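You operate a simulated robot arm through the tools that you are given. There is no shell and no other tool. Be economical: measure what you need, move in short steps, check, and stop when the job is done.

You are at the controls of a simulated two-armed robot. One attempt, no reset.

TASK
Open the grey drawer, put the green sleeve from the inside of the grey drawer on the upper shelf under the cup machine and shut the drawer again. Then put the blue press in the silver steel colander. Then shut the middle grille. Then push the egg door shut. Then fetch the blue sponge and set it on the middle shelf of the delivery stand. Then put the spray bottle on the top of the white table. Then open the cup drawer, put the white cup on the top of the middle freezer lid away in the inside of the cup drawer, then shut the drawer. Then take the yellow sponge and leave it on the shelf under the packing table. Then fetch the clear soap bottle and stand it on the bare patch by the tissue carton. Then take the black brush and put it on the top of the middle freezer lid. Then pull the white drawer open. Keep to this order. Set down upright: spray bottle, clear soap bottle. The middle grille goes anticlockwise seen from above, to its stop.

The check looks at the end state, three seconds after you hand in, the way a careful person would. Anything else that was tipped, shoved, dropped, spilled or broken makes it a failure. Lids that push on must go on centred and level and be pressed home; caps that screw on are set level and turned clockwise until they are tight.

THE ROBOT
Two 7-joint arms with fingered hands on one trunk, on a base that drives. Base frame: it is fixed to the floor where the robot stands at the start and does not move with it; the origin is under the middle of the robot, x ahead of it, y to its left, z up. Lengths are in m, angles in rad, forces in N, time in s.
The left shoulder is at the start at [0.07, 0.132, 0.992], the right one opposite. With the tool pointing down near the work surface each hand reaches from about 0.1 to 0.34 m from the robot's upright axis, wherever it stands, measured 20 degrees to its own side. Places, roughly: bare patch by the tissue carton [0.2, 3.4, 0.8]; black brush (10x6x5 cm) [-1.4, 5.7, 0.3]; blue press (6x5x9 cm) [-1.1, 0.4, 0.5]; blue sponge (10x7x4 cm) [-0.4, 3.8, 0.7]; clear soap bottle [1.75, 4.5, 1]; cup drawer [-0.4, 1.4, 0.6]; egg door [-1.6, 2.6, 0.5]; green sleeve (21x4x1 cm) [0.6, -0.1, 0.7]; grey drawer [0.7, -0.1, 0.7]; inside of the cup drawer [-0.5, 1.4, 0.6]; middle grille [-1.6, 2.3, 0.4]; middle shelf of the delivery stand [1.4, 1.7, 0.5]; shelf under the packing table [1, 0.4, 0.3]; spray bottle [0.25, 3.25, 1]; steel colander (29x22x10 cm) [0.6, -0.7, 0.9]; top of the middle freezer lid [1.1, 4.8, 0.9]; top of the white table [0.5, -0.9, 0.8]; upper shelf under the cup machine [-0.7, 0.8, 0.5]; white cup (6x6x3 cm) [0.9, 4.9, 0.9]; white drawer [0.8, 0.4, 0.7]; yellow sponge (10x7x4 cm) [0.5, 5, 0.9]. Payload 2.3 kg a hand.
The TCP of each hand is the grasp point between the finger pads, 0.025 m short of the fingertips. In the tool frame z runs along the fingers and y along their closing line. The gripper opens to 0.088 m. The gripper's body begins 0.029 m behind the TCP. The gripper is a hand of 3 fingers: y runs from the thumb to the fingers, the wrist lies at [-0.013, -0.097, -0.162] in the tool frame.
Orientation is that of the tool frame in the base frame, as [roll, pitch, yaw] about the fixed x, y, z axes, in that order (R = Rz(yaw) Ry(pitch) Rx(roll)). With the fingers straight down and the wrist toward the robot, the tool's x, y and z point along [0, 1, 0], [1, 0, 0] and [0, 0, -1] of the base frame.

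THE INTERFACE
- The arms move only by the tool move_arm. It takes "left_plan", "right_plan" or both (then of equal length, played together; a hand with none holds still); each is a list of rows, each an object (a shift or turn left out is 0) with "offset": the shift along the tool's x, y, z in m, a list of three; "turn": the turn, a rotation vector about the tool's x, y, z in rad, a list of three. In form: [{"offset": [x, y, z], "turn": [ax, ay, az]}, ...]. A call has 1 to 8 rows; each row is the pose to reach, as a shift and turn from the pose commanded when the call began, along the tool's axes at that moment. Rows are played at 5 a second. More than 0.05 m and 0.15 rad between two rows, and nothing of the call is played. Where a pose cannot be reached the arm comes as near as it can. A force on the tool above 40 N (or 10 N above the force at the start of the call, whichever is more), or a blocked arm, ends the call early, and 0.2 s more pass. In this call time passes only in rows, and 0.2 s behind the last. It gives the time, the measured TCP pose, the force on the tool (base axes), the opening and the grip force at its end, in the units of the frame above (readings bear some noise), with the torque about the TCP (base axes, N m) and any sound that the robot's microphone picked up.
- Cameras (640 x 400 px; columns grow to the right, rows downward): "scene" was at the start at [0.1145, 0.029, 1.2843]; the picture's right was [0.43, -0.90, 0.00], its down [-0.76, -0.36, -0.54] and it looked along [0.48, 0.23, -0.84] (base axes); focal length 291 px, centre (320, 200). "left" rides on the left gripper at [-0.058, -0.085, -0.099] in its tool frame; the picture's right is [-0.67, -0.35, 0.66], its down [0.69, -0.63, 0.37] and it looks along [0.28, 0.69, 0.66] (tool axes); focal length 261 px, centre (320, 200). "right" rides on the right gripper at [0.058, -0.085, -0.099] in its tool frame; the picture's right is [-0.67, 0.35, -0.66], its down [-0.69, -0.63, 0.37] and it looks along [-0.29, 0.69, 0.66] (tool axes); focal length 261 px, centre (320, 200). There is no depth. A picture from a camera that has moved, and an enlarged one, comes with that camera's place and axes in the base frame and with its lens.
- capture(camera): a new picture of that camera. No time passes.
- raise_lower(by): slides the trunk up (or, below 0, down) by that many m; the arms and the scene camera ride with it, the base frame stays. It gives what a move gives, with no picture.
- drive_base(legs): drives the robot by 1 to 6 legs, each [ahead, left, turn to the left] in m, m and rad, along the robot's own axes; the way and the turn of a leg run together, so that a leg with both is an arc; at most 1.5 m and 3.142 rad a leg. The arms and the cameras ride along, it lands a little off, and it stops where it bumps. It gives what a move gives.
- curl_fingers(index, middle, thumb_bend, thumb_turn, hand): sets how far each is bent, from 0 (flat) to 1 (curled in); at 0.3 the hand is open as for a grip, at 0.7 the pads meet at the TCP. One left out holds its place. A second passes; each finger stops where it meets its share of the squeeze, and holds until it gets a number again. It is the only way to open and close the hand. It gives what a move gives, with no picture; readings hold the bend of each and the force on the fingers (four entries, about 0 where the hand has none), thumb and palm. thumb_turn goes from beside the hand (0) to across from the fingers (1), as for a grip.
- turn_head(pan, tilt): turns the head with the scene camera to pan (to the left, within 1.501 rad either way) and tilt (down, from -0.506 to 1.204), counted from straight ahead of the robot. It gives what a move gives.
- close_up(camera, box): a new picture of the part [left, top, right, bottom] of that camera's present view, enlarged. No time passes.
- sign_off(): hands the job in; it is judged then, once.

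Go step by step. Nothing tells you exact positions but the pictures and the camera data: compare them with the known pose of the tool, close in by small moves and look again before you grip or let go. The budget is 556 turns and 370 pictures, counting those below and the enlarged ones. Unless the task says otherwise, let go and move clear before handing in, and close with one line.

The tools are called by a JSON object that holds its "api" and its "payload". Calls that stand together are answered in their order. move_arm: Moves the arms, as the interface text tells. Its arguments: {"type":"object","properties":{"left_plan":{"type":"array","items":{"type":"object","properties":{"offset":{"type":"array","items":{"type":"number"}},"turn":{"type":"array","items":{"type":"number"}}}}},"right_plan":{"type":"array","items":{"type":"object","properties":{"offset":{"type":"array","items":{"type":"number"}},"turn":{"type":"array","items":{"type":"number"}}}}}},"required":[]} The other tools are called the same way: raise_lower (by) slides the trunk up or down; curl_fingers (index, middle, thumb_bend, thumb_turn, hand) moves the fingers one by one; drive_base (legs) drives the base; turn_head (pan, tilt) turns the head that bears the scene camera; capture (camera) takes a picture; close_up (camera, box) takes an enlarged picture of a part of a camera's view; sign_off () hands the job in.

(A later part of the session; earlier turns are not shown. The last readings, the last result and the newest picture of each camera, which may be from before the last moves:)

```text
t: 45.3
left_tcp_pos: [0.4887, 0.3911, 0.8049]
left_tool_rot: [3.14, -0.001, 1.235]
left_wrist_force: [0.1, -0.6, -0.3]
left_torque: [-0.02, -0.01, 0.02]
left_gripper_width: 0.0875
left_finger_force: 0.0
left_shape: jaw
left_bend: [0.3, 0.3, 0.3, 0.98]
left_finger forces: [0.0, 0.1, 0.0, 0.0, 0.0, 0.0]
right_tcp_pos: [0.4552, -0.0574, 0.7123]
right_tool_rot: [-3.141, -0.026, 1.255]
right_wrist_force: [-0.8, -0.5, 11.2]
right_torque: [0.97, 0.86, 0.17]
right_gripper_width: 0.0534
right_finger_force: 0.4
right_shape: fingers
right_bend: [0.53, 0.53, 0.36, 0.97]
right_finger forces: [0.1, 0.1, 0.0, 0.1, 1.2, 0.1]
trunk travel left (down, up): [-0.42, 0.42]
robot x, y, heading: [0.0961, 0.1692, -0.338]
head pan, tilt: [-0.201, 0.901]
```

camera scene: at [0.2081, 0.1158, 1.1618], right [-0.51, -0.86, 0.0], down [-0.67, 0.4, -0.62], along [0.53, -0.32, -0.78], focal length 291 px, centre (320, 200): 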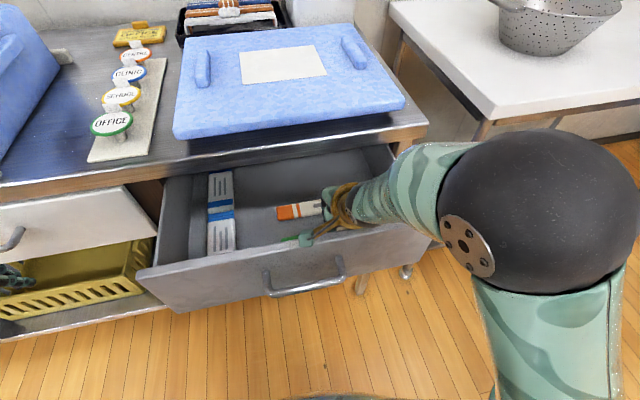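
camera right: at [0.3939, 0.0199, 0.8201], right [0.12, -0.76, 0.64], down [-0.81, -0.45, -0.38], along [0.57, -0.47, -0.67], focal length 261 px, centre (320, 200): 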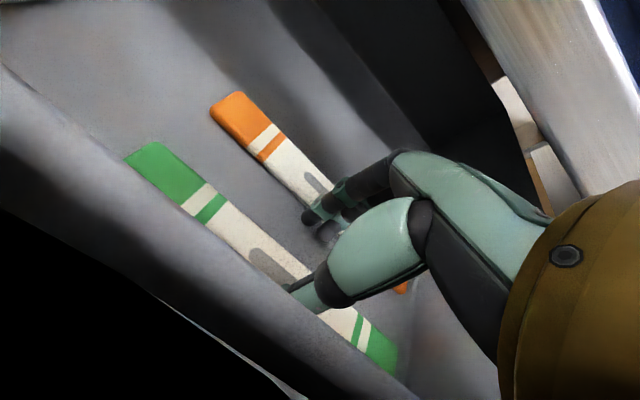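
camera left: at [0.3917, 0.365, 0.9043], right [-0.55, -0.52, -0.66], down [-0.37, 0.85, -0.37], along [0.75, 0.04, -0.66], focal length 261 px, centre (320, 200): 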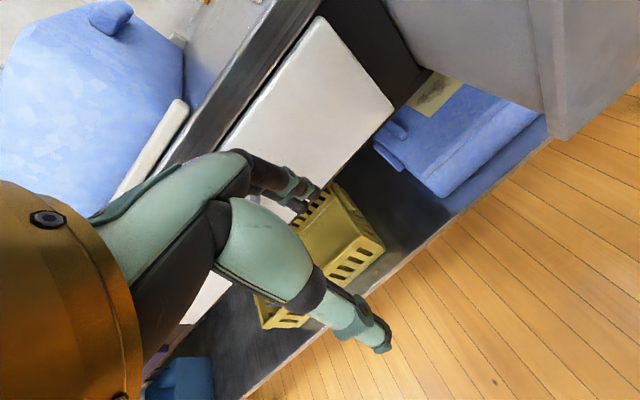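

{"api": "move_arm", "payload": {"right_plan": [{"offset": [0, 0, -0.002]}]}}

{"api": "curl_fingers", "payload": {"hand": "right", "index": 0.75, "middle": 0.75, "thumb_bend": 0.6}}

{"api": "capture", "payload": {"camera": "right"}}

```text
t: 45.7
left_tcp_pos: [0.4912, 0.3921, 0.805]
left_tool_rot: [-3.141, 0.0, 1.236]
left_wrist_force: [-0.1, -0.1, 0.2]
left_torque: [-0.02, 0.01, 0.01]
left_gripper_width: 0.0878
left_finger_force: 0.1
left_shape: jaw
left_bend: [0.3, 0.3, 0.3, 0.98]
left_finger forces: [0.0, 0.1, 0.0, 0.0, 0.0, 0.0]
right_tcp_pos: [0.4555, -0.0591, 0.7131]
right_tool_rot: [-3.136, -0.024, 1.256]
right_wrist_force: [-0.7, -0.2, 1.3]
right_torque: [-0.02, 0.01, 0.01]
right_gripper_width: 0.0534
right_finger_force: 0.1
right_shape: fingers
right_bend: [0.53, 0.53, 0.36, 0.97]
right_finger forces: [0.0, 0.1, 0.1, 0.0, 0.7, 0.0]
trunk travel left (down, up): [-0.42, 0.42]
robot x, y, heading: [0.0906, 0.1703, -0.334]
head pan, tilt: [-0.201, 0.901]
```

```text
t: 46.7
left_tcp_pos: [0.4906, 0.391, 0.8049]
left_tool_rot: [3.14, 0.002, 1.235]
left_wrist_force: [0.0, 0.4, 0.4]
left_torque: [0.0, 0.0, 0.0]
left_gripper_width: 0.0878
left_finger_force: 0.1
left_shape: jaw
left_bend: [0.3, 0.3, 0.3, 0.98]
left_finger forces: [0.0, 0.1, 0.0, 0.0, 0.0, 0.1]
right_tcp_pos: [0.4564, -0.057, 0.7141]
right_tool_rot: [-3.14, -0.026, 1.255]
right_wrist_force: [-0.1, -0.9, 6.5]
right_torque: [0.06, 0.2, 0.03]
right_gripper_width: 0.025
right_finger_force: 11.2
right_shape: fingers
right_bend: [0.74, 0.74, 0.47, 0.97]
right_finger forces: [6.7, 5.0, 0.0, 0.0, 10.7, 0.1]
trunk travel left (down, up): [-0.42, 0.42]
robot x, y, heading: [0.0935, 0.1681, -0.334]
head pan, tilt: [-0.201, 0.901]
```

```text
316 pictures are left
camera right: at [0.3913, 0.0211, 0.8159], right [0.12, -0.76, 0.64], down [-0.81, -0.45, -0.38], along [0.57, -0.47, -0.67], focal length 261 px, centre (320, 200)
```

right: 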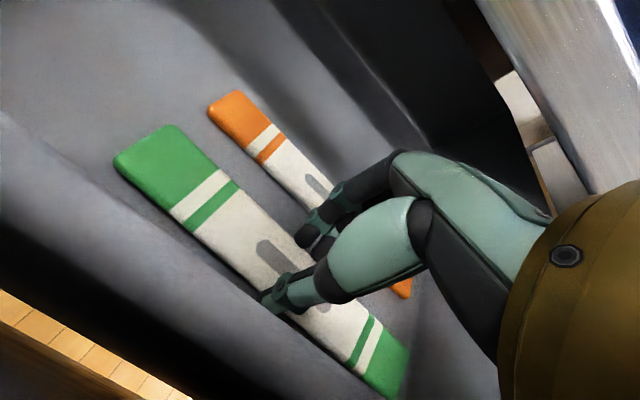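

{"api": "move_arm", "payload": {"right_plan": [{"offset": [0, 0, -0.015]}, {"offset": [0, 0.003, -0.03]}]}}

{"api": "capture", "payload": {"camera": "right"}}

```text
t: 47.3
left_tcp_pos: [0.4918, 0.3918, 0.8038]
left_tool_rot: [-3.14, 0.0, 1.239]
left_wrist_force: [0.6, 0.1, 0.0]
left_torque: [0.01, 0.0, 0.0]
left_gripper_width: 0.0875
left_finger_force: 0.1
left_shape: jaw
left_bend: [0.3, 0.3, 0.3, 0.98]
left_finger forces: [0.0, 0.1, 0.0, 0.0, 0.0, 0.0]
right_tcp_pos: [0.4605, -0.0589, 0.7426]
right_tool_rot: [-3.138, -0.026, 1.254]
right_wrist_force: [-0.2, -0.1, -0.3]
right_torque: [-0.01, 0.0, 0.03]
right_gripper_width: 0.0021
right_finger_force: 0.0
right_shape: fingers
right_bend: [0.75, 0.75, 0.6, 0.97]
right_finger forces: [0.0, 0.0, 0.1, 0.0, 0.1, 0.0]
trunk travel left (down, up): [-0.42, 0.42]
robot x, y, heading: [0.092, 0.1701, -0.338]
head pan, tilt: [-0.201, 0.901]
```

```text
315 pictures are left
camera right: at [0.3945, 0.0187, 0.845], right [0.12, -0.76, 0.64], down [-0.81, -0.45, -0.38], along [0.57, -0.47, -0.67], focal length 261 px, centre (320, 200)
```

right: 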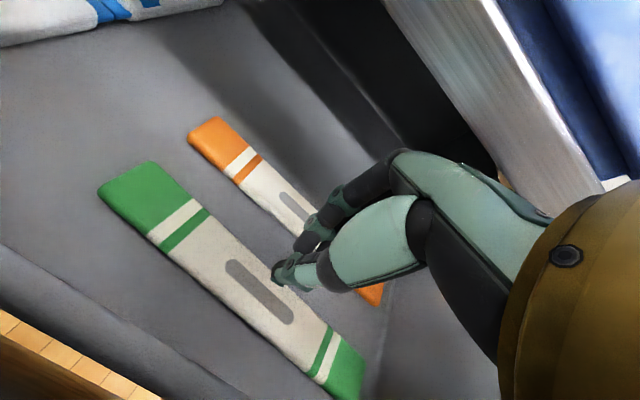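

{"api": "move_arm", "payload": {"right_plan": [{"offset": [-0.001, -0.008, -0.03], "turn": [0.04, 0.07, 0]}, {"offset": [-0.003, -0.02, -0.03], "turn": [0.08, 0.14, 0]}]}}

{"api": "curl_fingers", "payload": {"hand": "right", "index": 0.46, "middle": 0.46, "thumb_bend": 0.44}}

{"api": "capture", "payload": {"camera": "right"}}

```text
t: 47.9
left_tcp_pos: [0.4898, 0.391, 0.8048]
left_tool_rot: [-3.14, 0.001, 1.235]
left_wrist_force: [-0.1, -0.3, 0.3]
left_torque: [-0.02, 0.02, 0.03]
left_gripper_width: 0.0875
left_finger_force: 0.0
left_shape: jaw
left_bend: [0.3, 0.3, 0.3, 0.98]
left_finger forces: [0.1, 0.1, 0.0, 0.1, 0.0, 0.1]
right_tcp_pos: [0.4388, -0.0567, 0.7733]
right_tool_rot: [-3.054, -0.168, 1.249]
right_wrist_force: [0.0, 0.1, -0.1]
right_torque: [-0.01, -0.01, 0.02]
right_gripper_width: 0.0022
right_finger_force: 0.0
right_shape: fingers
right_bend: [0.75, 0.75, 0.6, 0.97]
right_finger forces: [0.0, 0.0, 0.0, 0.1, 0.0, 0.1]
trunk travel left (down, up): [-0.42, 0.42]
robot x, y, heading: [0.0922, 0.1712, -0.336]
head pan, tilt: [-0.201, 0.901]
```

```text
t: 48.9
left_tcp_pos: [0.491, 0.3913, 0.8031]
left_tool_rot: [3.14, 0.0, 1.236]
left_wrist_force: [-0.1, 0.4, -0.4]
left_torque: [-0.04, 0.04, 0.03]
left_gripper_width: 0.0876
left_finger_force: 0.0
left_shape: jaw
left_bend: [0.3, 0.3, 0.3, 0.98]
left_finger forces: [0.1, 0.0, 0.0, 0.0, 0.0, 0.1]
right_tcp_pos: [0.4387, -0.0556, 0.7746]
right_tool_rot: [-3.055, -0.166, 1.249]
right_wrist_force: [-0.2, -0.1, -0.1]
right_torque: [-0.02, 0.02, 0.02]
right_gripper_width: 0.0522
right_finger_force: 0.1
right_shape: fingers
right_bend: [0.46, 0.46, 0.44, 0.97]
right_finger forces: [0.0, 0.1, 0.0, 0.0, 0.0, 0.1]
trunk travel left (down, up): [-0.42, 0.42]
robot x, y, heading: [0.0926, 0.1741, -0.337]
head pan, tilt: [-0.201, 0.901]
```

```text
314 pictures are left
camera right: at [0.3788, 0.0049, 0.8886], right [0.14, -0.85, 0.5], down [-0.82, -0.38, -0.42], along [0.55, -0.36, -0.76], focal length 261 px, centre (320, 200)
```

right: 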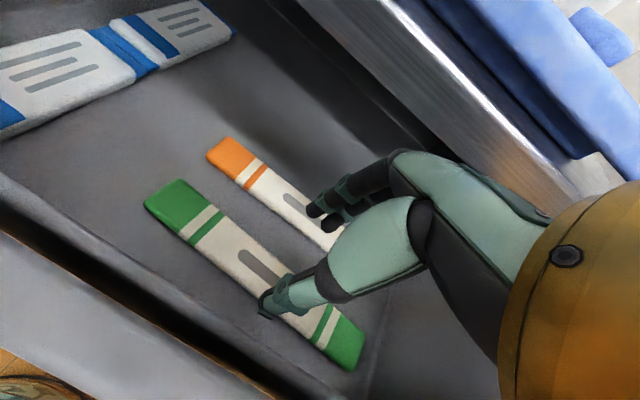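

{"api": "move_arm", "payload": {"right_plan": [{"offset": [-0.0033, 0.0017, 0.02]}, {"offset": [-0.0066, 0.0034, 0.04]}, {"offset": [-0.0085, 0.0043, 0.05]}]}}

{"api": "capture", "payload": {"camera": "right"}}

```text
t: 49.7
left_tcp_pos: [0.4919, 0.3913, 0.8038]
left_tool_rot: [-3.141, -0.001, 1.235]
left_wrist_force: [0.4, -0.3, -0.5]
left_torque: [0.03, -0.01, -0.01]
left_gripper_width: 0.0878
left_finger_force: 0.1
left_shape: jaw
left_bend: [0.3, 0.3, 0.3, 0.98]
left_finger forces: [0.0, 0.0, 0.1, 0.0, 0.1, 0.0]
right_tcp_pos: [0.4396, -0.0554, 0.7229]
right_tool_rot: [-3.057, -0.166, 1.249]
right_wrist_force: [-0.2, 0.5, -0.3]
right_torque: [-0.02, -0.01, 0.01]
right_gripper_width: 0.0524
right_finger_force: 0.1
right_shape: fingers
right_bend: [0.46, 0.46, 0.44, 0.97]
right_finger forces: [0.0, 0.0, 0.0, 0.0, 0.0, 0.0]
trunk travel left (down, up): [-0.42, 0.42]
robot x, y, heading: [0.0953, 0.1717, -0.336]
head pan, tilt: [-0.201, 0.901]
```

```text
313 pictures are left
camera right: at [0.3784, 0.0044, 0.8372], right [0.14, -0.85, 0.5], down [-0.82, -0.38, -0.42], along [0.55, -0.36, -0.75], focal length 261 px, centre (320, 200)
```

right: 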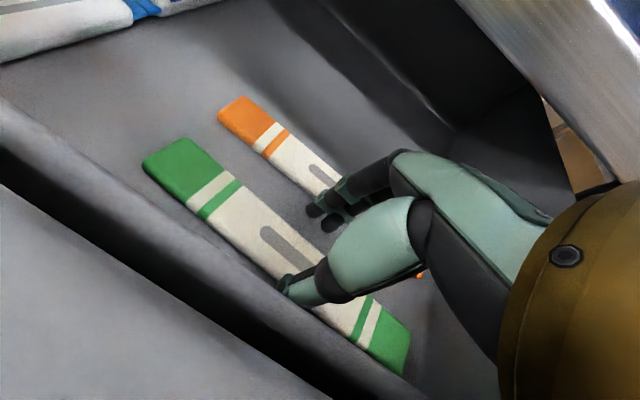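

{"api": "move_arm", "payload": {"right_plan": [{"offset": [0.003, -0.0015, -0.02]}]}}

{"api": "curl_fingers", "payload": {"hand": "right", "thumb_bend": 0.36, "index": 0.48, "middle": 0.48}}

{"api": "move_arm", "payload": {"right_plan": [{"offset": [-0.0033, 0.0017, 0.02]}, {"offset": [-0.004, 0.0021, 0.026]}, {"offset": [-0.005, 0.0026, 0.031]}]}}

{"api": "capture", "payload": {"camera": "right"}}

```text
t: 50.1
left_tcp_pos: [0.49, 0.3914, 0.8055]
left_tool_rot: [3.139, 0.001, 1.238]
left_wrist_force: [-0.1, -0.5, 0.2]
left_torque: [0.01, -0.02, 0.01]
left_gripper_width: 0.0874
left_finger_force: 0.1
left_shape: jaw
left_bend: [0.3, 0.3, 0.3, 0.98]
left_finger forces: [0.0, 0.0, 0.0, 0.0, 0.0, 0.0]
right_tcp_pos: [0.4384, -0.0583, 0.7431]
right_tool_rot: [-3.058, -0.165, 1.251]
right_wrist_force: [0.7, 0.2, -0.5]
right_torque: [0.0, 0.0, -0.02]
right_gripper_width: 0.0521
right_finger_force: 0.0
right_shape: fingers
right_bend: [0.46, 0.46, 0.44, 0.97]
right_finger forces: [0.1, 0.0, 0.0, 0.0, 0.1, 0.0]
trunk travel left (down, up): [-0.42, 0.42]
robot x, y, heading: [0.0933, 0.1731, -0.334]
head pan, tilt: [-0.201, 0.901]
```

```text
t: 51.1
left_tcp_pos: [0.4917, 0.3911, 0.8057]
left_tool_rot: [-3.141, 0.0, 1.236]
left_wrist_force: [-0.2, 0.2, -0.2]
left_torque: [0.0, -0.02, -0.01]
left_gripper_width: 0.0876
left_finger_force: 0.0
left_shape: jaw
left_bend: [0.3, 0.3, 0.3, 0.98]
left_finger forces: [0.0, 0.0, 0.1, 0.0, 0.0, 0.0]
right_tcp_pos: [0.4398, -0.058, 0.7411]
right_tool_rot: [-3.054, -0.165, 1.249]
right_wrist_force: [-0.2, 0.0, -0.8]
right_torque: [0.0, 0.01, 0.02]
right_gripper_width: 0.0591
right_finger_force: 0.1
right_shape: fingers
right_bend: [0.48, 0.48, 0.36, 0.97]
right_finger forces: [0.0, 0.1, 0.0, 0.0, 0.0, 0.1]
trunk travel left (down, up): [-0.42, 0.42]
robot x, y, heading: [0.0962, 0.1712, -0.329]
head pan, tilt: [-0.201, 0.901]
```

```text
t: 51.9
left_tcp_pos: [0.4903, 0.3917, 0.8055]
left_tool_rot: [3.139, 0.002, 1.237]
left_wrist_force: [0.0, 0.9, 0.4]
left_torque: [0.0, 0.01, -0.02]
left_gripper_width: 0.0874
left_finger_force: 0.2
left_shape: jaw
left_bend: [0.3, 0.3, 0.3, 0.98]
left_finger forces: [0.0, 0.1, 0.0, 0.0, 0.1, 0.0]
right_tcp_pos: [0.439, -0.0576, 0.7135]
right_tool_rot: [-3.059, -0.166, 1.249]
right_wrist_force: [-0.8, -1.8, 10.3]
right_torque: [-0.19, -0.21, -0.03]
right_gripper_width: 0.0589
right_finger_force: 5.3
right_shape: fingers
right_bend: [0.48, 0.48, 0.36, 0.97]
right_finger forces: [0.0, 10.2, 0.0, 0.1, 0.0, 0.0]
trunk travel left (down, up): [-0.42, 0.42]
robot x, y, heading: [0.0955, 0.1698, -0.336]
head pan, tilt: [-0.201, 0.901]
```

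```text
312 pictures are left
camera right: at [0.377, 0.004, 0.8275], right [0.14, -0.85, 0.51], down [-0.82, -0.38, -0.42], along [0.55, -0.36, -0.75], focal length 261 px, centre (320, 200)
```

right: 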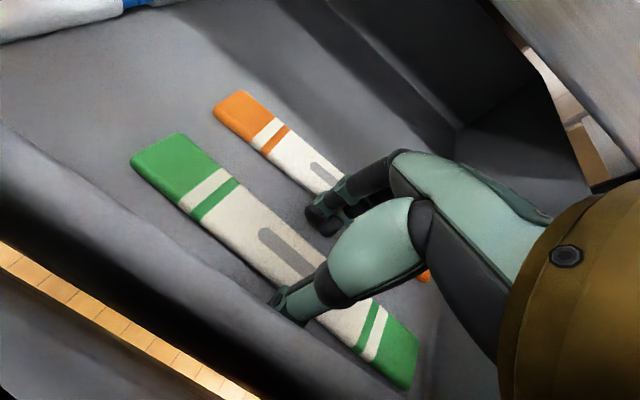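

{"api": "curl_fingers", "payload": {"hand": "right", "index": 0.7, "middle": 0.7, "thumb_bend": 0.6}}

{"api": "capture", "payload": {"camera": "right"}}

```text
t: 52.9
left_tcp_pos: [0.4891, 0.3908, 0.8055]
left_tool_rot: [3.14, 0.0, 1.234]
left_wrist_force: [0.5, -0.3, 0.6]
left_torque: [0.0, 0.03, 0.0]
left_gripper_width: 0.0877
left_finger_force: 0.2
left_shape: jaw
left_bend: [0.3, 0.3, 0.3, 0.98]
left_finger forces: [0.1, 0.0, 0.1, 0.0, 0.0, 0.1]
right_tcp_pos: [0.4398, -0.058, 0.7111]
right_tool_rot: [-3.057, -0.164, 1.25]
right_wrist_force: [0.1, -0.8, 3.1]
right_torque: [0.02, 0.09, 0.05]
right_gripper_width: 0.0269
right_finger_force: 6.6
right_shape: fingers
right_bend: [0.65, 0.67, 0.51, 0.97]
right_finger forces: [3.5, 3.0, 0.1, 0.1, 6.9, 0.0]
trunk travel left (down, up): [-0.42, 0.42]
robot x, y, heading: [0.0922, 0.166, -0.334]
head pan, tilt: [-0.201, 0.901]
```

```text
311 pictures are left
camera right: at [0.3779, 0.0037, 0.8264], right [0.14, -0.85, 0.5], down [-0.82, -0.38, -0.42], along [0.55, -0.36, -0.75], focal length 261 px, centre (320, 200)
```

right: 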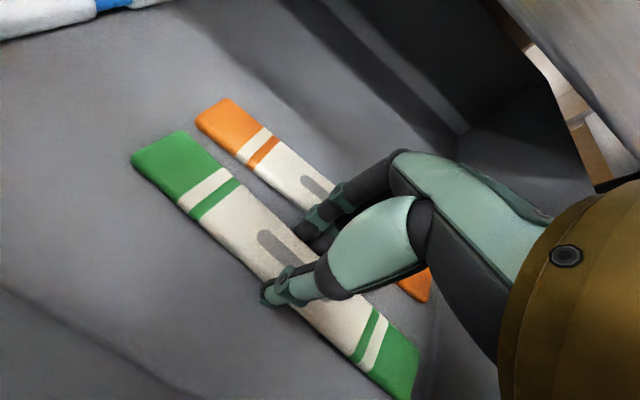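

{"api": "move_arm", "payload": {"right_plan": [{"offset": [0.0025, -0.0013, -0.015]}, {"offset": [0.005, -0.0026, -0.03]}]}}

{"api": "capture", "payload": {"camera": "right"}}

```text
t: 53.5
left_tcp_pos: [0.4909, 0.3921, 0.8036]
left_tool_rot: [-3.141, 0.0, 1.237]
left_wrist_force: [-0.9, -0.5, 0.5]
left_torque: [-0.01, 0.0, -0.03]
left_gripper_width: 0.0876
left_finger_force: 0.1
left_shape: jaw
left_bend: [0.3, 0.3, 0.3, 0.98]
left_finger forces: [0.0, 0.1, 0.0, 0.1, 0.1, 0.0]
right_tcp_pos: [0.4403, -0.0577, 0.7439]
right_tool_rot: [-3.055, -0.165, 1.25]
right_wrist_force: [0.3, 0.5, 0.2]
right_torque: [-0.04, -0.02, 0.0]
right_gripper_width: 0.0196
right_finger_force: 4.1
right_shape: fingers
right_bend: [0.66, 0.68, 0.55, 0.97]
right_finger forces: [2.1, 2.0, 0.0, 0.0, 4.8, 0.0]
trunk travel left (down, up): [-0.42, 0.42]
robot x, y, heading: [0.0926, 0.1695, -0.333]
head pan, tilt: [-0.201, 0.901]
```

```text
310 pictures are left
camera right: at [0.3786, 0.0043, 0.8585], right [0.14, -0.85, 0.5], down [-0.82, -0.38, -0.42], along [0.55, -0.36, -0.76], focal length 261 px, centre (320, 200)
```

right: 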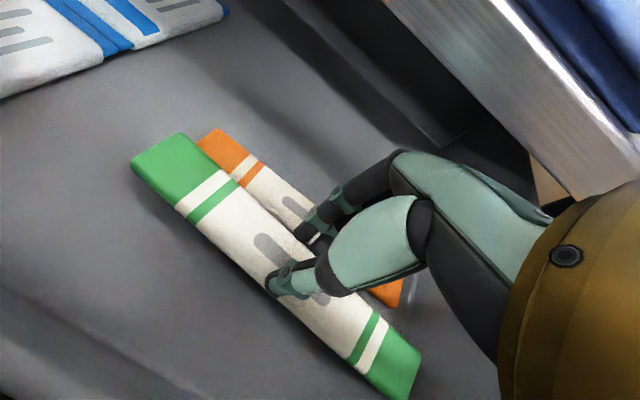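

The sleeve is in the grip. I raise it clear of the drawer and back off.

{"api": "raise_lower", "payload": {"by": 0.15}}

{"api": "drive_base", "payload": {"legs": [[-0.3, 0, 0]]}}

{"api": "capture", "payload": {"camera": "right"}}

{"api": "capture", "payload": {"camera": "scene"}}

```text
t: 55.3
left_tcp_pos: [0.4907, 0.391, 0.9547]
left_tool_rot: [-3.141, 0.001, 1.238]
left_wrist_force: [0.5, -0.3, 0.5]
left_torque: [0.0, -0.01, 0.03]
left_gripper_width: 0.0878
left_finger_force: 0.0
left_shape: jaw
left_bend: [0.3, 0.3, 0.3, 0.98]
left_finger forces: [0.0, 0.1, 0.1, 0.0, 0.1, 0.0]
right_tcp_pos: [0.4401, -0.0573, 0.8923]
right_tool_rot: [-3.056, -0.166, 1.25]
right_wrist_force: [0.6, 0.7, -0.5]
right_torque: [0.0, 0.02, -0.04]
right_gripper_width: 0.0196
right_finger_force: 4.7
right_shape: fingers
right_bend: [0.67, 0.68, 0.55, 0.97]
right_finger forces: [2.1, 1.9, 0.1, 0.1, 4.8, 0.0]
trunk travel left (down, up): [-0.57, 0.27]
robot x, y, heading: [0.0921, 0.1727, -0.335]
head pan, tilt: [-0.201, 0.901]
```

```text
t: 57.3
left_tcp_pos: [0.217, 0.4858, 0.9547]
left_tool_rot: [3.141, 0.001, 1.234]
left_wrist_force: [1.1, 0.1, 0.8]
left_torque: [0.0, -0.01, 0.01]
left_gripper_width: 0.0873
left_finger_force: 0.1
left_shape: jaw
left_bend: [0.3, 0.3, 0.3, 0.98]
left_finger forces: [0.0, 0.1, 0.0, 0.0, 0.0, 0.0]
right_tcp_pos: [0.1657, 0.0373, 0.8929]
right_tool_rot: [-3.054, -0.166, 1.246]
right_wrist_force: [-0.2, -0.7, 0.0]
right_torque: [0.02, -0.01, -0.02]
right_gripper_width: 0.0197
right_finger_force: 4.9
right_shape: fingers
right_bend: [0.67, 0.68, 0.55, 0.97]
right_finger forces: [2.1, 1.9, 0.0, 0.0, 4.8, 0.1]
trunk travel left (down, up): [-0.57, 0.27]
robot x, y, heading: [-0.181, 0.2659, -0.337]
head pan, tilt: [-0.201, 0.901]
```

```text
309 pictures are left
camera right: at [0.1044, 0.0991, 1.0081], right [0.14, -0.85, 0.5], down [-0.82, -0.38, -0.42], along [0.55, -0.36, -0.76], focal length 261 px, centre (320, 200)
```

right: 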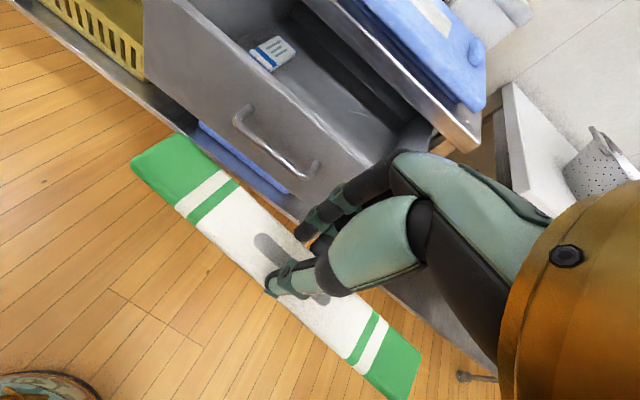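

```text
308 pictures are left
camera scene: at [-0.0661, 0.2107, 1.3117], right [-0.51, -0.86, 0.0], down [-0.67, 0.4, -0.62], along [0.53, -0.32, -0.78], focal length 291 px, centre (320, 200)
```

scene: 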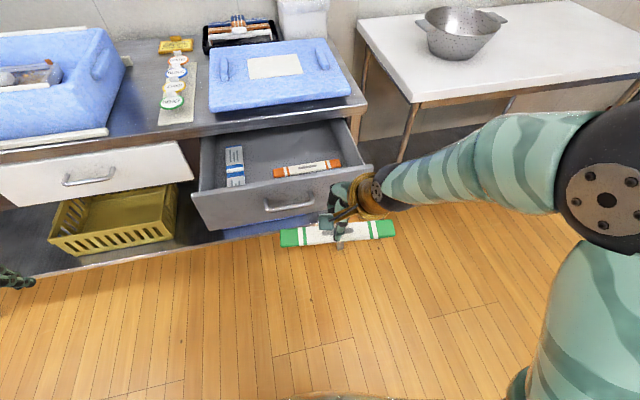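

{"api": "turn_head", "payload": {"pan": 0.6, "tilt": 0.55}}

{"api": "drive_base", "payload": {"legs": [[0, 0, 2.0]]}}

{"api": "capture", "payload": {"camera": "scene"}}

```text
t: 58.4
left_tcp_pos: [0.2166, 0.4864, 0.9546]
left_tool_rot: [3.139, 0.001, 1.236]
left_wrist_force: [-0.5, 0.0, 0.8]
left_torque: [-0.03, 0.0, -0.04]
left_gripper_width: 0.0874
left_finger_force: 0.1
left_shape: jaw
left_bend: [0.3, 0.3, 0.3, 0.98]
left_finger forces: [0.0, 0.0, 0.1, 0.0, 0.0, 0.0]
right_tcp_pos: [0.1649, 0.0389, 0.893]
right_tool_rot: [-3.053, -0.166, 1.246]
right_wrist_force: [-0.6, -0.8, -0.6]
right_torque: [0.0, 0.0, 0.01]
right_gripper_width: 0.0199
right_finger_force: 4.7
right_shape: fingers
right_bend: [0.67, 0.68, 0.55, 0.97]
right_finger forces: [2.1, 1.9, 0.0, 0.1, 4.8, 0.0]
trunk travel left (down, up): [-0.57, 0.27]
robot x, y, heading: [-0.1826, 0.2669, -0.335]
head pan, tilt: [0.6, 0.55]
```

```text
t: 63.7
left_tcp_pos: [-0.5553, 0.5238, 0.9534]
left_tool_rot: [3.141, -0.001, -3.013]
left_wrist_force: [-0.3, -0.7, 0.8]
left_torque: [0.0, 0.0, 0.0]
left_gripper_width: 0.0877
left_finger_force: 0.1
left_shape: jaw
left_bend: [0.3, 0.3, 0.3, 0.98]
left_finger forces: [0.0, 0.0, 0.0, 0.1, 0.0, 0.0]
right_tcp_pos: [-0.1306, 0.6782, 0.893]
right_tool_rot: [-3.056, -0.165, -2.999]
right_wrist_force: [-0.5, 0.5, 1.0]
right_torque: [0.0, 0.03, 0.0]
right_gripper_width: 0.0098
right_finger_force: 0.1
right_shape: fingers
right_bend: [0.7, 0.7, 0.6, 0.97]
right_finger forces: [0.1, 0.1, 0.0, 0.1, 0.0, 0.1]
trunk travel left (down, up): [-0.57, 0.27]
robot x, y, heading: [-0.1822, 0.2693, 1.693]
head pan, tilt: [0.6, 0.55]
```

```text
307 pictures are left
camera scene: at [-0.2457, 0.3827, 1.3411], right [0.75, 0.67, 0.0], down [0.35, -0.39, -0.85], along [-0.57, 0.64, -0.52], focal length 291 px, centre (320, 200)
```

scene: 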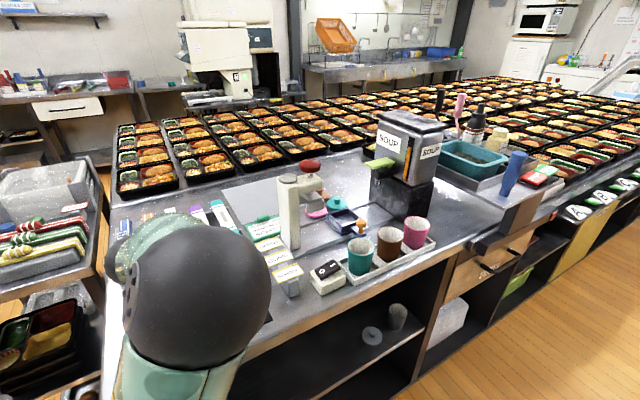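

The sleeve has slipped from the fingers during the turn. I must find it on the floor.

{"api": "turn_head", "payload": {"pan": -0.6, "tilt": 0.95}}

{"api": "capture", "payload": {"camera": "scene"}}

{"api": "turn_head", "payload": {"pan": -1.5, "tilt": 0.9}}

{"api": "capture", "payload": {"camera": "scene"}}

{"api": "capture", "payload": {"camera": "right"}}

```text
t: 65.1
left_tcp_pos: [-0.5551, 0.5237, 0.955]
left_tool_rot: [-3.141, 0.0, -3.012]
left_wrist_force: [0.8, 0.8, 0.6]
left_torque: [-0.01, -0.01, -0.01]
left_gripper_width: 0.0875
left_finger_force: 0.1
left_shape: jaw
left_bend: [0.3, 0.3, 0.3, 0.98]
left_finger forces: [0.0, 0.0, 0.1, 0.0, 0.0, 0.1]
right_tcp_pos: [-0.1302, 0.6786, 0.8941]
right_tool_rot: [-3.055, -0.163, -3.001]
right_wrist_force: [-0.1, 0.7, 0.4]
right_torque: [0.0, -0.01, -0.01]
right_gripper_width: 0.0098
right_finger_force: 0.0
right_shape: fingers
right_bend: [0.7, 0.7, 0.6, 0.97]
right_finger forces: [0.0, 0.0, 0.0, 0.0, 0.0, 0.1]
trunk travel left (down, up): [-0.57, 0.27]
robot x, y, heading: [-0.1808, 0.2624, 1.696]
head pan, tilt: [-0.6, 0.949]
```

```text
306 pictures are left
camera scene: at [-0.1529, 0.3806, 1.3082], right [0.89, -0.45, 0.0], down [-0.37, -0.72, -0.58], along [0.26, 0.52, -0.81], focal length 291 px, centre (320, 200)
```

scene: 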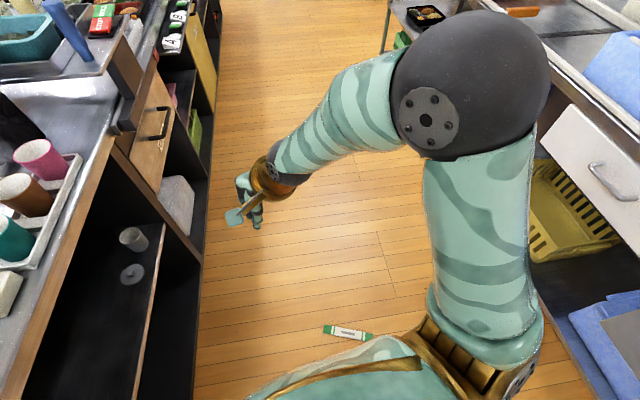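

```text
t: 66.3
left_tcp_pos: [-0.5546, 0.5232, 0.9554]
left_tool_rot: [3.141, 0.001, -3.013]
left_wrist_force: [-0.7, 0.7, 0.3]
left_torque: [-0.02, 0.0, 0.01]
left_gripper_width: 0.0878
left_finger_force: 0.1
left_shape: jaw
left_bend: [0.3, 0.3, 0.3, 0.98]
left_finger forces: [0.0, 0.0, 0.0, 0.0, 0.1, 0.1]
right_tcp_pos: [-0.1301, 0.6789, 0.8935]
right_tool_rot: [-3.055, -0.165, -3.001]
right_wrist_force: [-0.3, 0.6, -0.8]
right_torque: [0.0, 0.04, 0.02]
right_gripper_width: 0.0098
right_finger_force: 0.1
right_shape: fingers
right_bend: [0.7, 0.7, 0.6, 0.97]
right_finger forces: [0.0, 0.0, 0.1, 0.1, 0.1, 0.0]
trunk travel left (down, up): [-0.57, 0.27]
robot x, y, heading: [-0.1782, 0.269, 1.698]
head pan, tilt: [-1.499, 0.901]
```

```text
305 pictures are left
camera scene: at [-0.1118, 0.3309, 1.3118], right [0.2, -0.98, 0.0], down [-0.77, -0.16, -0.62], along [0.61, 0.12, -0.78], focal length 291 px, centre (320, 200)
```

scene: 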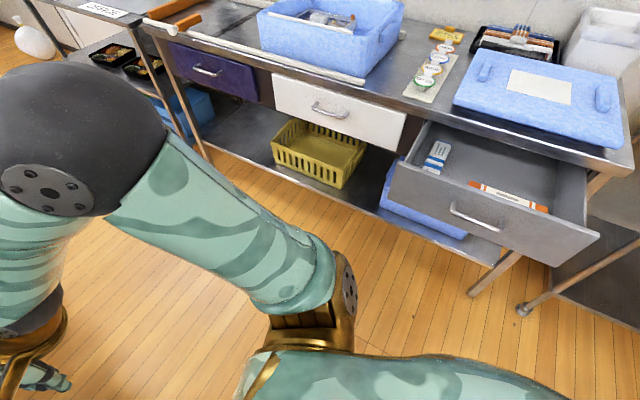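

```text
304 pictures are left
camera right: at [-0.1611, 0.5968, 1.0083], right [0.7, 0.51, 0.5], down [0.71, -0.56, -0.42], along [0.07, 0.65, -0.76], focal length 261 px, centre (320, 200)
```

right: 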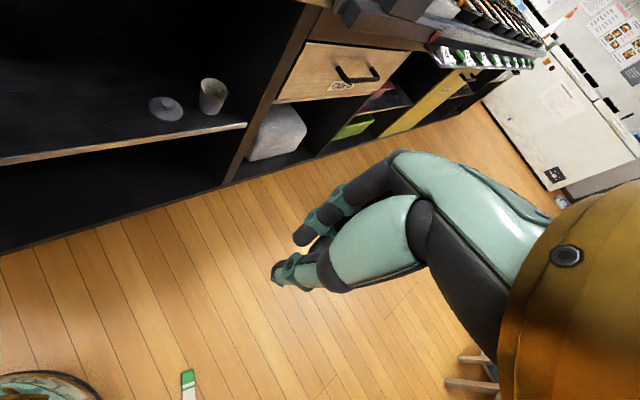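

{"api": "drive_base", "payload": {"legs": [[0, 0, -0.758], [-0.016, 0.08, 0]]}}

{"api": "turn_head", "payload": {"pan": -0.1, "tilt": 1.15}}

{"api": "capture", "payload": {"camera": "scene"}}

{"api": "capture", "payload": {"camera": "right"}}

```text
t: 69.3
left_tcp_pos: [-0.3475, 0.7442, 0.9549]
left_tool_rot: [-3.141, 0.001, 2.507]
left_wrist_force: [-0.8, 0.9, 0.9]
left_torque: [-0.02, 0.0, -0.01]
left_gripper_width: 0.0877
left_finger_force: 0.0
left_shape: jaw
left_bend: [0.3, 0.3, 0.3, 0.98]
left_finger forces: [0.0, 0.0, 0.1, 0.0, 0.0, 0.0]
right_tcp_pos: [0.0669, 0.5626, 0.8937]
right_tool_rot: [-3.055, -0.169, 2.52]
right_wrist_force: [0.6, -0.7, -1.0]
right_torque: [-0.02, 0.0, 0.02]
right_gripper_width: 0.0096
right_finger_force: 0.0
right_shape: fingers
right_bend: [0.7, 0.7, 0.6, 0.97]
right_finger forces: [0.0, 0.1, 0.0, 0.0, 0.0, 0.0]
trunk travel left (down, up): [-0.57, 0.27]
robot x, y, heading: [-0.2564, 0.3033, 0.936]
head pan, tilt: [-1.499, 0.901]
```

```text
t: 70.9
left_tcp_pos: [-0.3475, 0.7451, 0.9552]
left_tool_rot: [3.141, 0.0, 2.509]
left_wrist_force: [0.7, -0.1, 0.4]
left_torque: [0.02, 0.02, 0.01]
left_gripper_width: 0.0876
left_finger_force: 0.0
left_shape: jaw
left_bend: [0.3, 0.3, 0.3, 0.98]
left_finger forces: [0.0, 0.0, 0.0, 0.0, 0.0, 0.0]
right_tcp_pos: [0.0655, 0.5655, 0.894]
right_tool_rot: [-3.055, -0.165, 2.519]
right_wrist_force: [0.1, -0.3, 0.9]
right_torque: [0.01, -0.03, 0.02]
right_gripper_width: 0.0097
right_finger_force: 0.1
right_shape: fingers
right_bend: [0.7, 0.7, 0.6, 0.97]
right_finger forces: [0.0, 0.0, 0.1, 0.1, 0.0, 0.1]
trunk travel left (down, up): [-0.57, 0.27]
robot x, y, heading: [-0.2546, 0.3005, 0.942]
head pan, tilt: [-0.099, 1.15]
```

```text
303 pictures are left
camera scene: at [-0.1835, 0.3849, 1.2949], right [0.74, -0.67, 0.0], down [-0.61, -0.68, -0.41], along [0.27, 0.3, -0.91], focal length 291 px, centre (320, 200)
```

scene: 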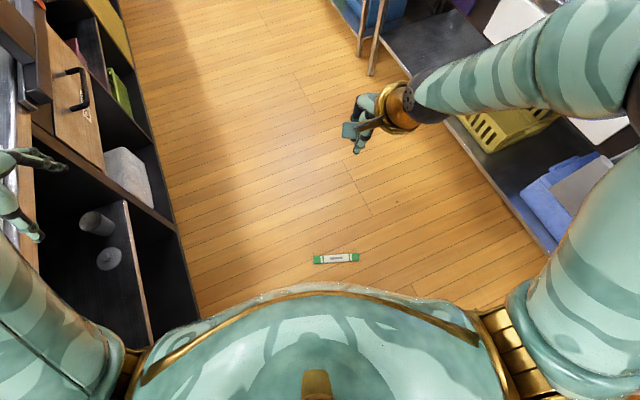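

```text
302 pictures are left
camera right: at [-0.0123, 0.5247, 1.0083], right [0.86, -0.12, 0.5], down [0.12, -0.9, -0.42], along [0.5, 0.42, -0.76], focal length 261 px, centre (320, 200)
```

right: 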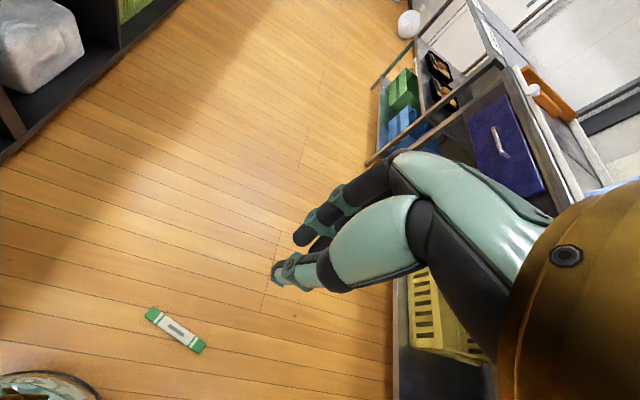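

{"api": "move_arm", "payload": {"left_plan": [{"offset": [-0.05, 0, 0]}, {"offset": [-0.1, 0, 0]}, {"offset": [-0.15, 0, 0]}], "right_plan": [{"turn": [-0.043, -0.08, 0]}, {"turn": [-0.087, -0.165, 0]}, {"turn": [-0.087, -0.165, 0]}]}}

{"api": "drive_base", "payload": {"legs": [[-0.014, -0.076, 0]]}}

{"api": "move_arm", "payload": {"right_plan": [{"offset": [0.035, 0, 0]}, {"offset": [0.07, 0, 0]}]}}

{"api": "capture", "payload": {"camera": "scene"}}

```text
t: 71.7
left_tcp_pos: [-0.2379, 0.6944, 0.9195]
left_tool_rot: [-3.14, 0.001, 2.507]
left_wrist_force: [-0.3, 0.1, 0.4]
left_torque: [0.01, 0.02, 0.0]
left_gripper_width: 0.0879
left_finger_force: 0.1
left_shape: jaw
left_bend: [0.3, 0.3, 0.3, 0.98]
left_finger forces: [0.0, 0.0, 0.0, 0.0, 0.0, 0.1]
left hand out of reach, approached as far as the arm can: row 2, 3
right_tcp_pos: [0.0675, 0.5655, 0.8924]
right_tool_rot: [-3.141, -0.002, 2.528]
right_wrist_force: [0.3, -0.7, -0.9]
right_torque: [-0.02, 0.02, 0.01]
right_gripper_width: 0.0097
right_finger_force: 0.1
right_shape: fingers
right_bend: [0.7, 0.7, 0.6, 0.97]
right_finger forces: [0.1, 0.1, 0.1, 0.1, 0.0, 0.0]
trunk travel left (down, up): [-0.57, 0.27]
robot x, y, heading: [-0.2543, 0.3037, 0.935]
head pan, tilt: [-0.099, 1.15]
```

```text
t: 72.7
left_tcp_pos: [-0.186, 0.6386, 0.9212]
left_tool_rot: [3.141, 0.004, 2.508]
left_wrist_force: [0.9, -0.6, 0.4]
left_torque: [-0.01, -0.03, -0.01]
left_gripper_width: 0.0877
left_finger_force: 0.1
left_shape: jaw
left_bend: [0.3, 0.3, 0.3, 0.98]
left_finger forces: [0.1, 0.1, 0.1, 0.1, 0.0, 0.0]
right_tcp_pos: [0.119, 0.5094, 0.8922]
right_tool_rot: [3.14, 0.001, 2.528]
right_wrist_force: [-0.9, -0.3, 0.3]
right_torque: [0.0, -0.02, 0.0]
right_gripper_width: 0.0098
right_finger_force: 0.0
right_shape: fingers
right_bend: [0.7, 0.7, 0.6, 0.97]
right_finger forces: [0.1, 0.0, 0.0, 0.0, 0.0, 0.1]
trunk travel left (down, up): [-0.57, 0.27]
robot x, y, heading: [-0.2011, 0.2465, 0.934]
head pan, tilt: [-0.099, 1.15]
```

```text
t: 73.3
left_tcp_pos: [-0.1839, 0.6374, 0.9215]
left_tool_rot: [3.14, 0.003, 2.507]
left_wrist_force: [0.2, 0.6, -0.6]
left_torque: [-0.02, 0.0, 0.0]
left_gripper_width: 0.0875
left_finger_force: 0.0
left_shape: jaw
left_bend: [0.3, 0.3, 0.3, 0.98]
left_finger forces: [0.0, 0.0, 0.0, 0.1, 0.1, 0.1]
right_tcp_pos: [0.0701, 0.5418, 0.8917]
right_tool_rot: [-3.13, -0.016, 2.524]
right_wrist_force: [0.2, -0.2, 0.7]
right_torque: [0.01, 0.0, 0.0]
right_gripper_width: 0.0097
right_finger_force: 0.0
right_shape: fingers
right_bend: [0.7, 0.7, 0.6, 0.97]
right_finger forces: [0.1, 0.0, 0.0, 0.1, 0.0, 0.1]
right hand out of reach, approached as far as the arm can: row 2
trunk travel left (down, up): [-0.57, 0.27]
robot x, y, heading: [-0.201, 0.2471, 0.938]
head pan, tilt: [-0.099, 1.15]
```

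```text
301 pictures are left
camera scene: at [-0.1293, 0.3279, 1.2948], right [0.74, -0.67, 0.0], down [-0.61, -0.68, -0.41], along [0.27, 0.3, -0.91], focal length 291 px, centre (320, 200)
```

scene: 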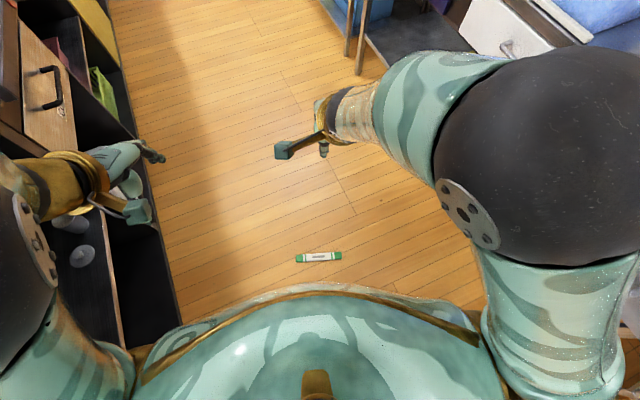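

{"api": "curl_fingers", "payload": {"hand": "right", "index": 0.4, "middle": 0.4, "thumb_bend": 0.4}}

{"api": "raise_lower", "payload": {"by": -0.3}}

{"api": "capture", "payload": {"camera": "scene"}}

{"api": "capture", "payload": {"camera": "right"}}

```text
t: 74.3
left_tcp_pos: [-0.1862, 0.6369, 0.921]
left_tool_rot: [3.14, 0.002, 2.507]
left_wrist_force: [-0.1, -0.3, 0.4]
left_torque: [0.03, 0.05, -0.01]
left_gripper_width: 0.0879
left_finger_force: 0.0
left_shape: jaw
left_bend: [0.3, 0.3, 0.3, 0.98]
left_finger forces: [0.0, 0.1, 0.1, 0.1, 0.0, 0.0]
right_tcp_pos: [0.0699, 0.5431, 0.8918]
right_tool_rot: [-3.133, -0.016, 2.527]
right_wrist_force: [0.2, -0.8, -0.8]
right_torque: [-0.02, 0.0, -0.04]
right_gripper_width: 0.0631
right_finger_force: 0.0
right_shape: fingers
right_bend: [0.4, 0.4, 0.4, 0.97]
right_finger forces: [0.0, 0.0, 0.0, 0.0, 0.1, 0.0]
trunk travel left (down, up): [-0.57, 0.27]
robot x, y, heading: [-0.2055, 0.2404, 0.938]
head pan, tilt: [-0.099, 1.15]
```

```text
t: 77.3
left_tcp_pos: [-0.1866, 0.6388, 0.6209]
left_tool_rot: [3.141, 0.001, 2.509]
left_wrist_force: [0.8, 0.0, -0.2]
left_torque: [-0.01, 0.02, 0.03]
left_gripper_width: 0.0876
left_finger_force: 0.0
left_shape: jaw
left_bend: [0.3, 0.3, 0.3, 0.98]
left_finger forces: [0.1, 0.1, 0.0, 0.0, 0.0, 0.1]
right_tcp_pos: [0.0703, 0.5427, 0.5923]
right_tool_rot: [-3.133, -0.015, 2.526]
right_wrist_force: [0.4, 0.9, -0.1]
right_torque: [-0.01, 0.04, 0.0]
right_gripper_width: 0.0629
right_finger_force: 0.1
right_shape: fingers
right_bend: [0.4, 0.4, 0.4, 0.97]
right_finger forces: [0.0, 0.1, 0.0, 0.1, 0.0, 0.0]
trunk travel left (down, up): [-0.27, 0.57]
robot x, y, heading: [-0.2011, 0.2448, 0.936]
head pan, tilt: [-0.099, 1.15]
```

```text
300 pictures are left
camera scene: at [-0.1298, 0.3279, 0.9949], right [0.74, -0.67, 0.0], down [-0.61, -0.68, -0.41], along [0.27, 0.3, -0.91], focal length 291 px, centre (320, 200)
```

scene: 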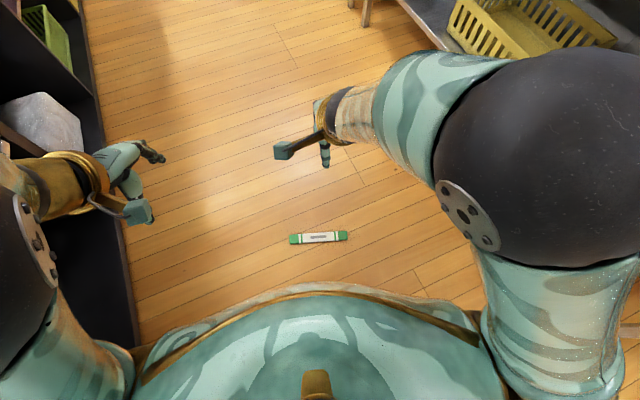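

```text
299 pictures are left
camera right: at [-0.026, 0.5057, 0.6946], right [0.76, -0.1, 0.64], down [0.19, -0.91, -0.37], along [0.62, 0.4, -0.67], focal length 261 px, centre (320, 200)
```

right: 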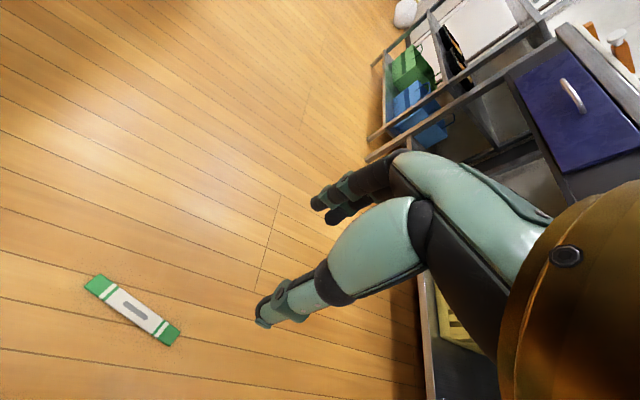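

{"api": "raise_lower", "payload": {"by": -0.26}}

{"api": "move_arm", "payload": {"right_plan": [{"offset": [0.005, 0, 0.05]}, {"offset": [0.011, 0, 0.1]}, {"offset": [0.012, 0, 0.15]}, {"offset": [0.012, 0, 0.18]}]}}

{"api": "capture", "payload": {"camera": "right"}}

{"api": "capture", "payload": {"camera": "scene"}}

```text
t: 80.0
left_tcp_pos: [-0.1849, 0.6362, 0.3615]
left_tool_rot: [-3.141, 0.002, 2.508]
left_wrist_force: [0.9, -0.3, -0.2]
left_torque: [-0.03, 0.01, 0.0]
left_gripper_width: 0.0877
left_finger_force: 0.1
left_shape: jaw
left_bend: [0.3, 0.3, 0.3, 0.98]
left_finger forces: [0.0, 0.0, 0.0, 0.0, 0.0, 0.0]
right_tcp_pos: [0.0706, 0.5416, 0.3311]
right_tool_rot: [-3.133, -0.016, 2.528]
right_wrist_force: [-0.4, -0.2, 0.6]
right_torque: [0.01, 0.01, -0.03]
right_gripper_width: 0.0627
right_finger_force: 0.0
right_shape: fingers
right_bend: [0.4, 0.4, 0.4, 0.97]
right_finger forces: [0.0, 0.0, 0.0, 0.0, 0.1, 0.0]
trunk travel left (down, up): [-0.01, 0.83]
robot x, y, heading: [-0.2008, 0.2457, 0.938]
head pan, tilt: [-0.099, 1.15]
```

```text
refused: row 1 steps farther than a row can; nothing moved
```

```text
298 pictures are left
camera right: at [-0.026, 0.5056, 0.4346], right [0.76, -0.1, 0.64], down [0.19, -0.91, -0.37], along [0.62, 0.4, -0.67], focal length 261 px, centre (320, 200)
```

right: 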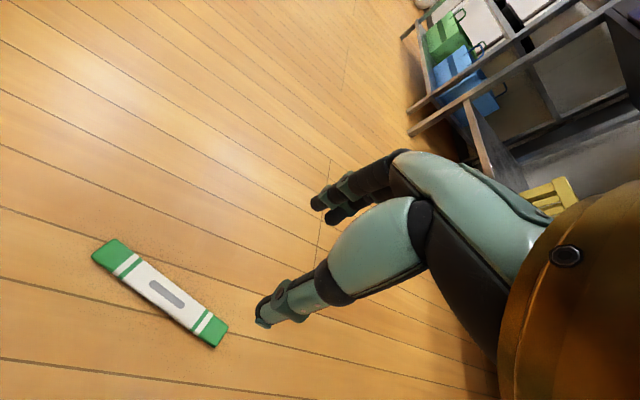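

```text
297 pictures are left
camera scene: at [-0.1298, 0.3278, 0.7349], right [0.74, -0.67, 0.0], down [-0.61, -0.68, -0.41], along [0.27, 0.3, -0.91], focal length 291 px, centre (320, 200)
```

scene: 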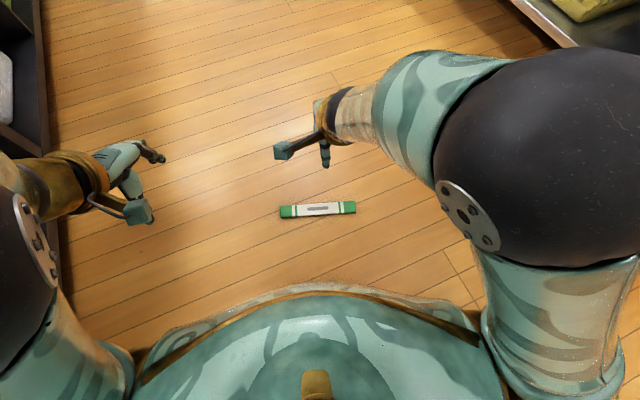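

{"api": "move_arm", "payload": {"right_plan": [{"offset": [0.004, 0, 0.045]}, {"offset": [0.009, 0, 0.09]}, {"offset": [0.012, 0, 0.135]}, {"offset": [0.012, 0, 0.18]}, {"offset": [0.012, 0, 0.22]}]}}

{"api": "capture", "payload": {"camera": "right"}}

```text
t: 81.2
left_tcp_pos: [-0.1852, 0.6376, 0.3612]
left_tool_rot: [3.141, 0.002, 2.509]
left_wrist_force: [0.0, 0.2, 0.0]
left_torque: [0.01, 0.04, 0.03]
left_gripper_width: 0.0875
left_finger_force: 0.1
left_shape: jaw
left_bend: [0.3, 0.3, 0.3, 0.98]
left_finger forces: [0.1, 0.1, 0.1, 0.1, 0.1, 0.0]
right_tcp_pos: [0.0571, 0.5446, 0.1104]
right_tool_rot: [-3.132, -0.004, 2.533]
right_wrist_force: [0.7, -0.3, -0.8]
right_torque: [0.01, 0.01, -0.01]
right_gripper_width: 0.0634
right_finger_force: 0.0
right_shape: fingers
right_bend: [0.4, 0.4, 0.4, 0.98]
right_finger forces: [0.0, 0.0, 0.0, 0.1, 0.0, 0.0]
right hand out of reach, approached as far as the arm can: row 1
trunk travel left (down, up): [-0.01, 0.83]
robot x, y, heading: [-0.2039, 0.2457, 0.94]
head pan, tilt: [-0.099, 1.15]
```

```text
296 pictures are left
camera right: at [-0.0405, 0.5083, 0.212], right [0.75, -0.1, 0.65], down [0.2, -0.91, -0.36], along [0.63, 0.4, -0.67], focal length 261 px, centre (320, 200)
```

right: 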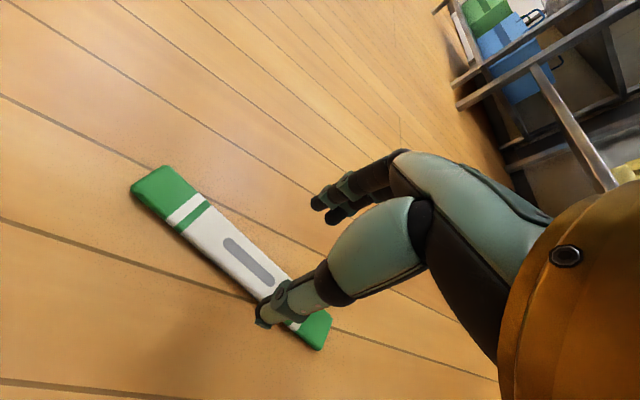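

{"api": "move_arm", "payload": {"right_plan": [{"offset": [0.0035, 0.008, 0.035]}, {"offset": [0.0035, 0.01, 0.065]}]}}

{"api": "capture", "payload": {"camera": "right"}}

```text
t: 81.8
left_tcp_pos: [-0.1856, 0.6377, 0.362]
left_tool_rot: [-3.141, 0.001, 2.507]
left_wrist_force: [0.1, -0.9, 0.5]
left_torque: [0.01, -0.03, 0.02]
left_gripper_width: 0.0877
left_finger_force: 0.1
left_shape: jaw
left_bend: [0.3, 0.3, 0.3, 0.98]
left_finger forces: [0.0, 0.0, 0.1, 0.0, 0.1, 0.0]
right_tcp_pos: [0.0619, 0.5536, 0.0459]
right_tool_rot: [-3.132, -0.003, 2.532]
right_wrist_force: [-0.1, 0.3, -0.2]
right_torque: [0.01, 0.05, 0.01]
right_gripper_width: 0.0633
right_finger_force: 0.0
right_shape: fingers
right_bend: [0.4, 0.4, 0.4, 0.98]
right_finger forces: [0.0, 0.1, 0.1, 0.1, 0.1, 0.0]
trunk travel left (down, up): [-0.01, 0.83]
robot x, y, heading: [-0.198, 0.2414, 0.939]
head pan, tilt: [-0.099, 1.15]
```

```text
295 pictures are left
camera right: at [-0.035, 0.5177, 0.1472], right [0.75, -0.09, 0.65], down [0.2, -0.91, -0.36], along [0.63, 0.4, -0.67], focal length 261 px, centre (320, 200)
```

right: 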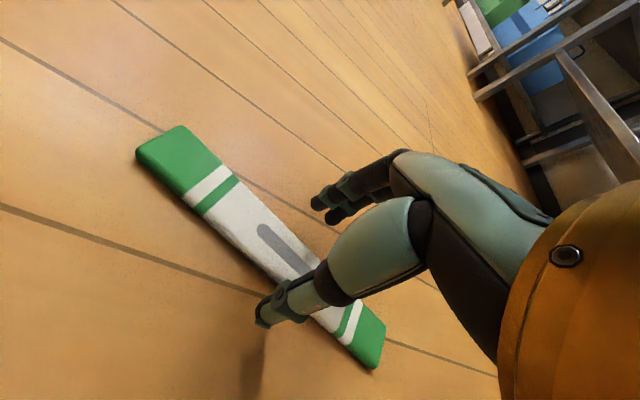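

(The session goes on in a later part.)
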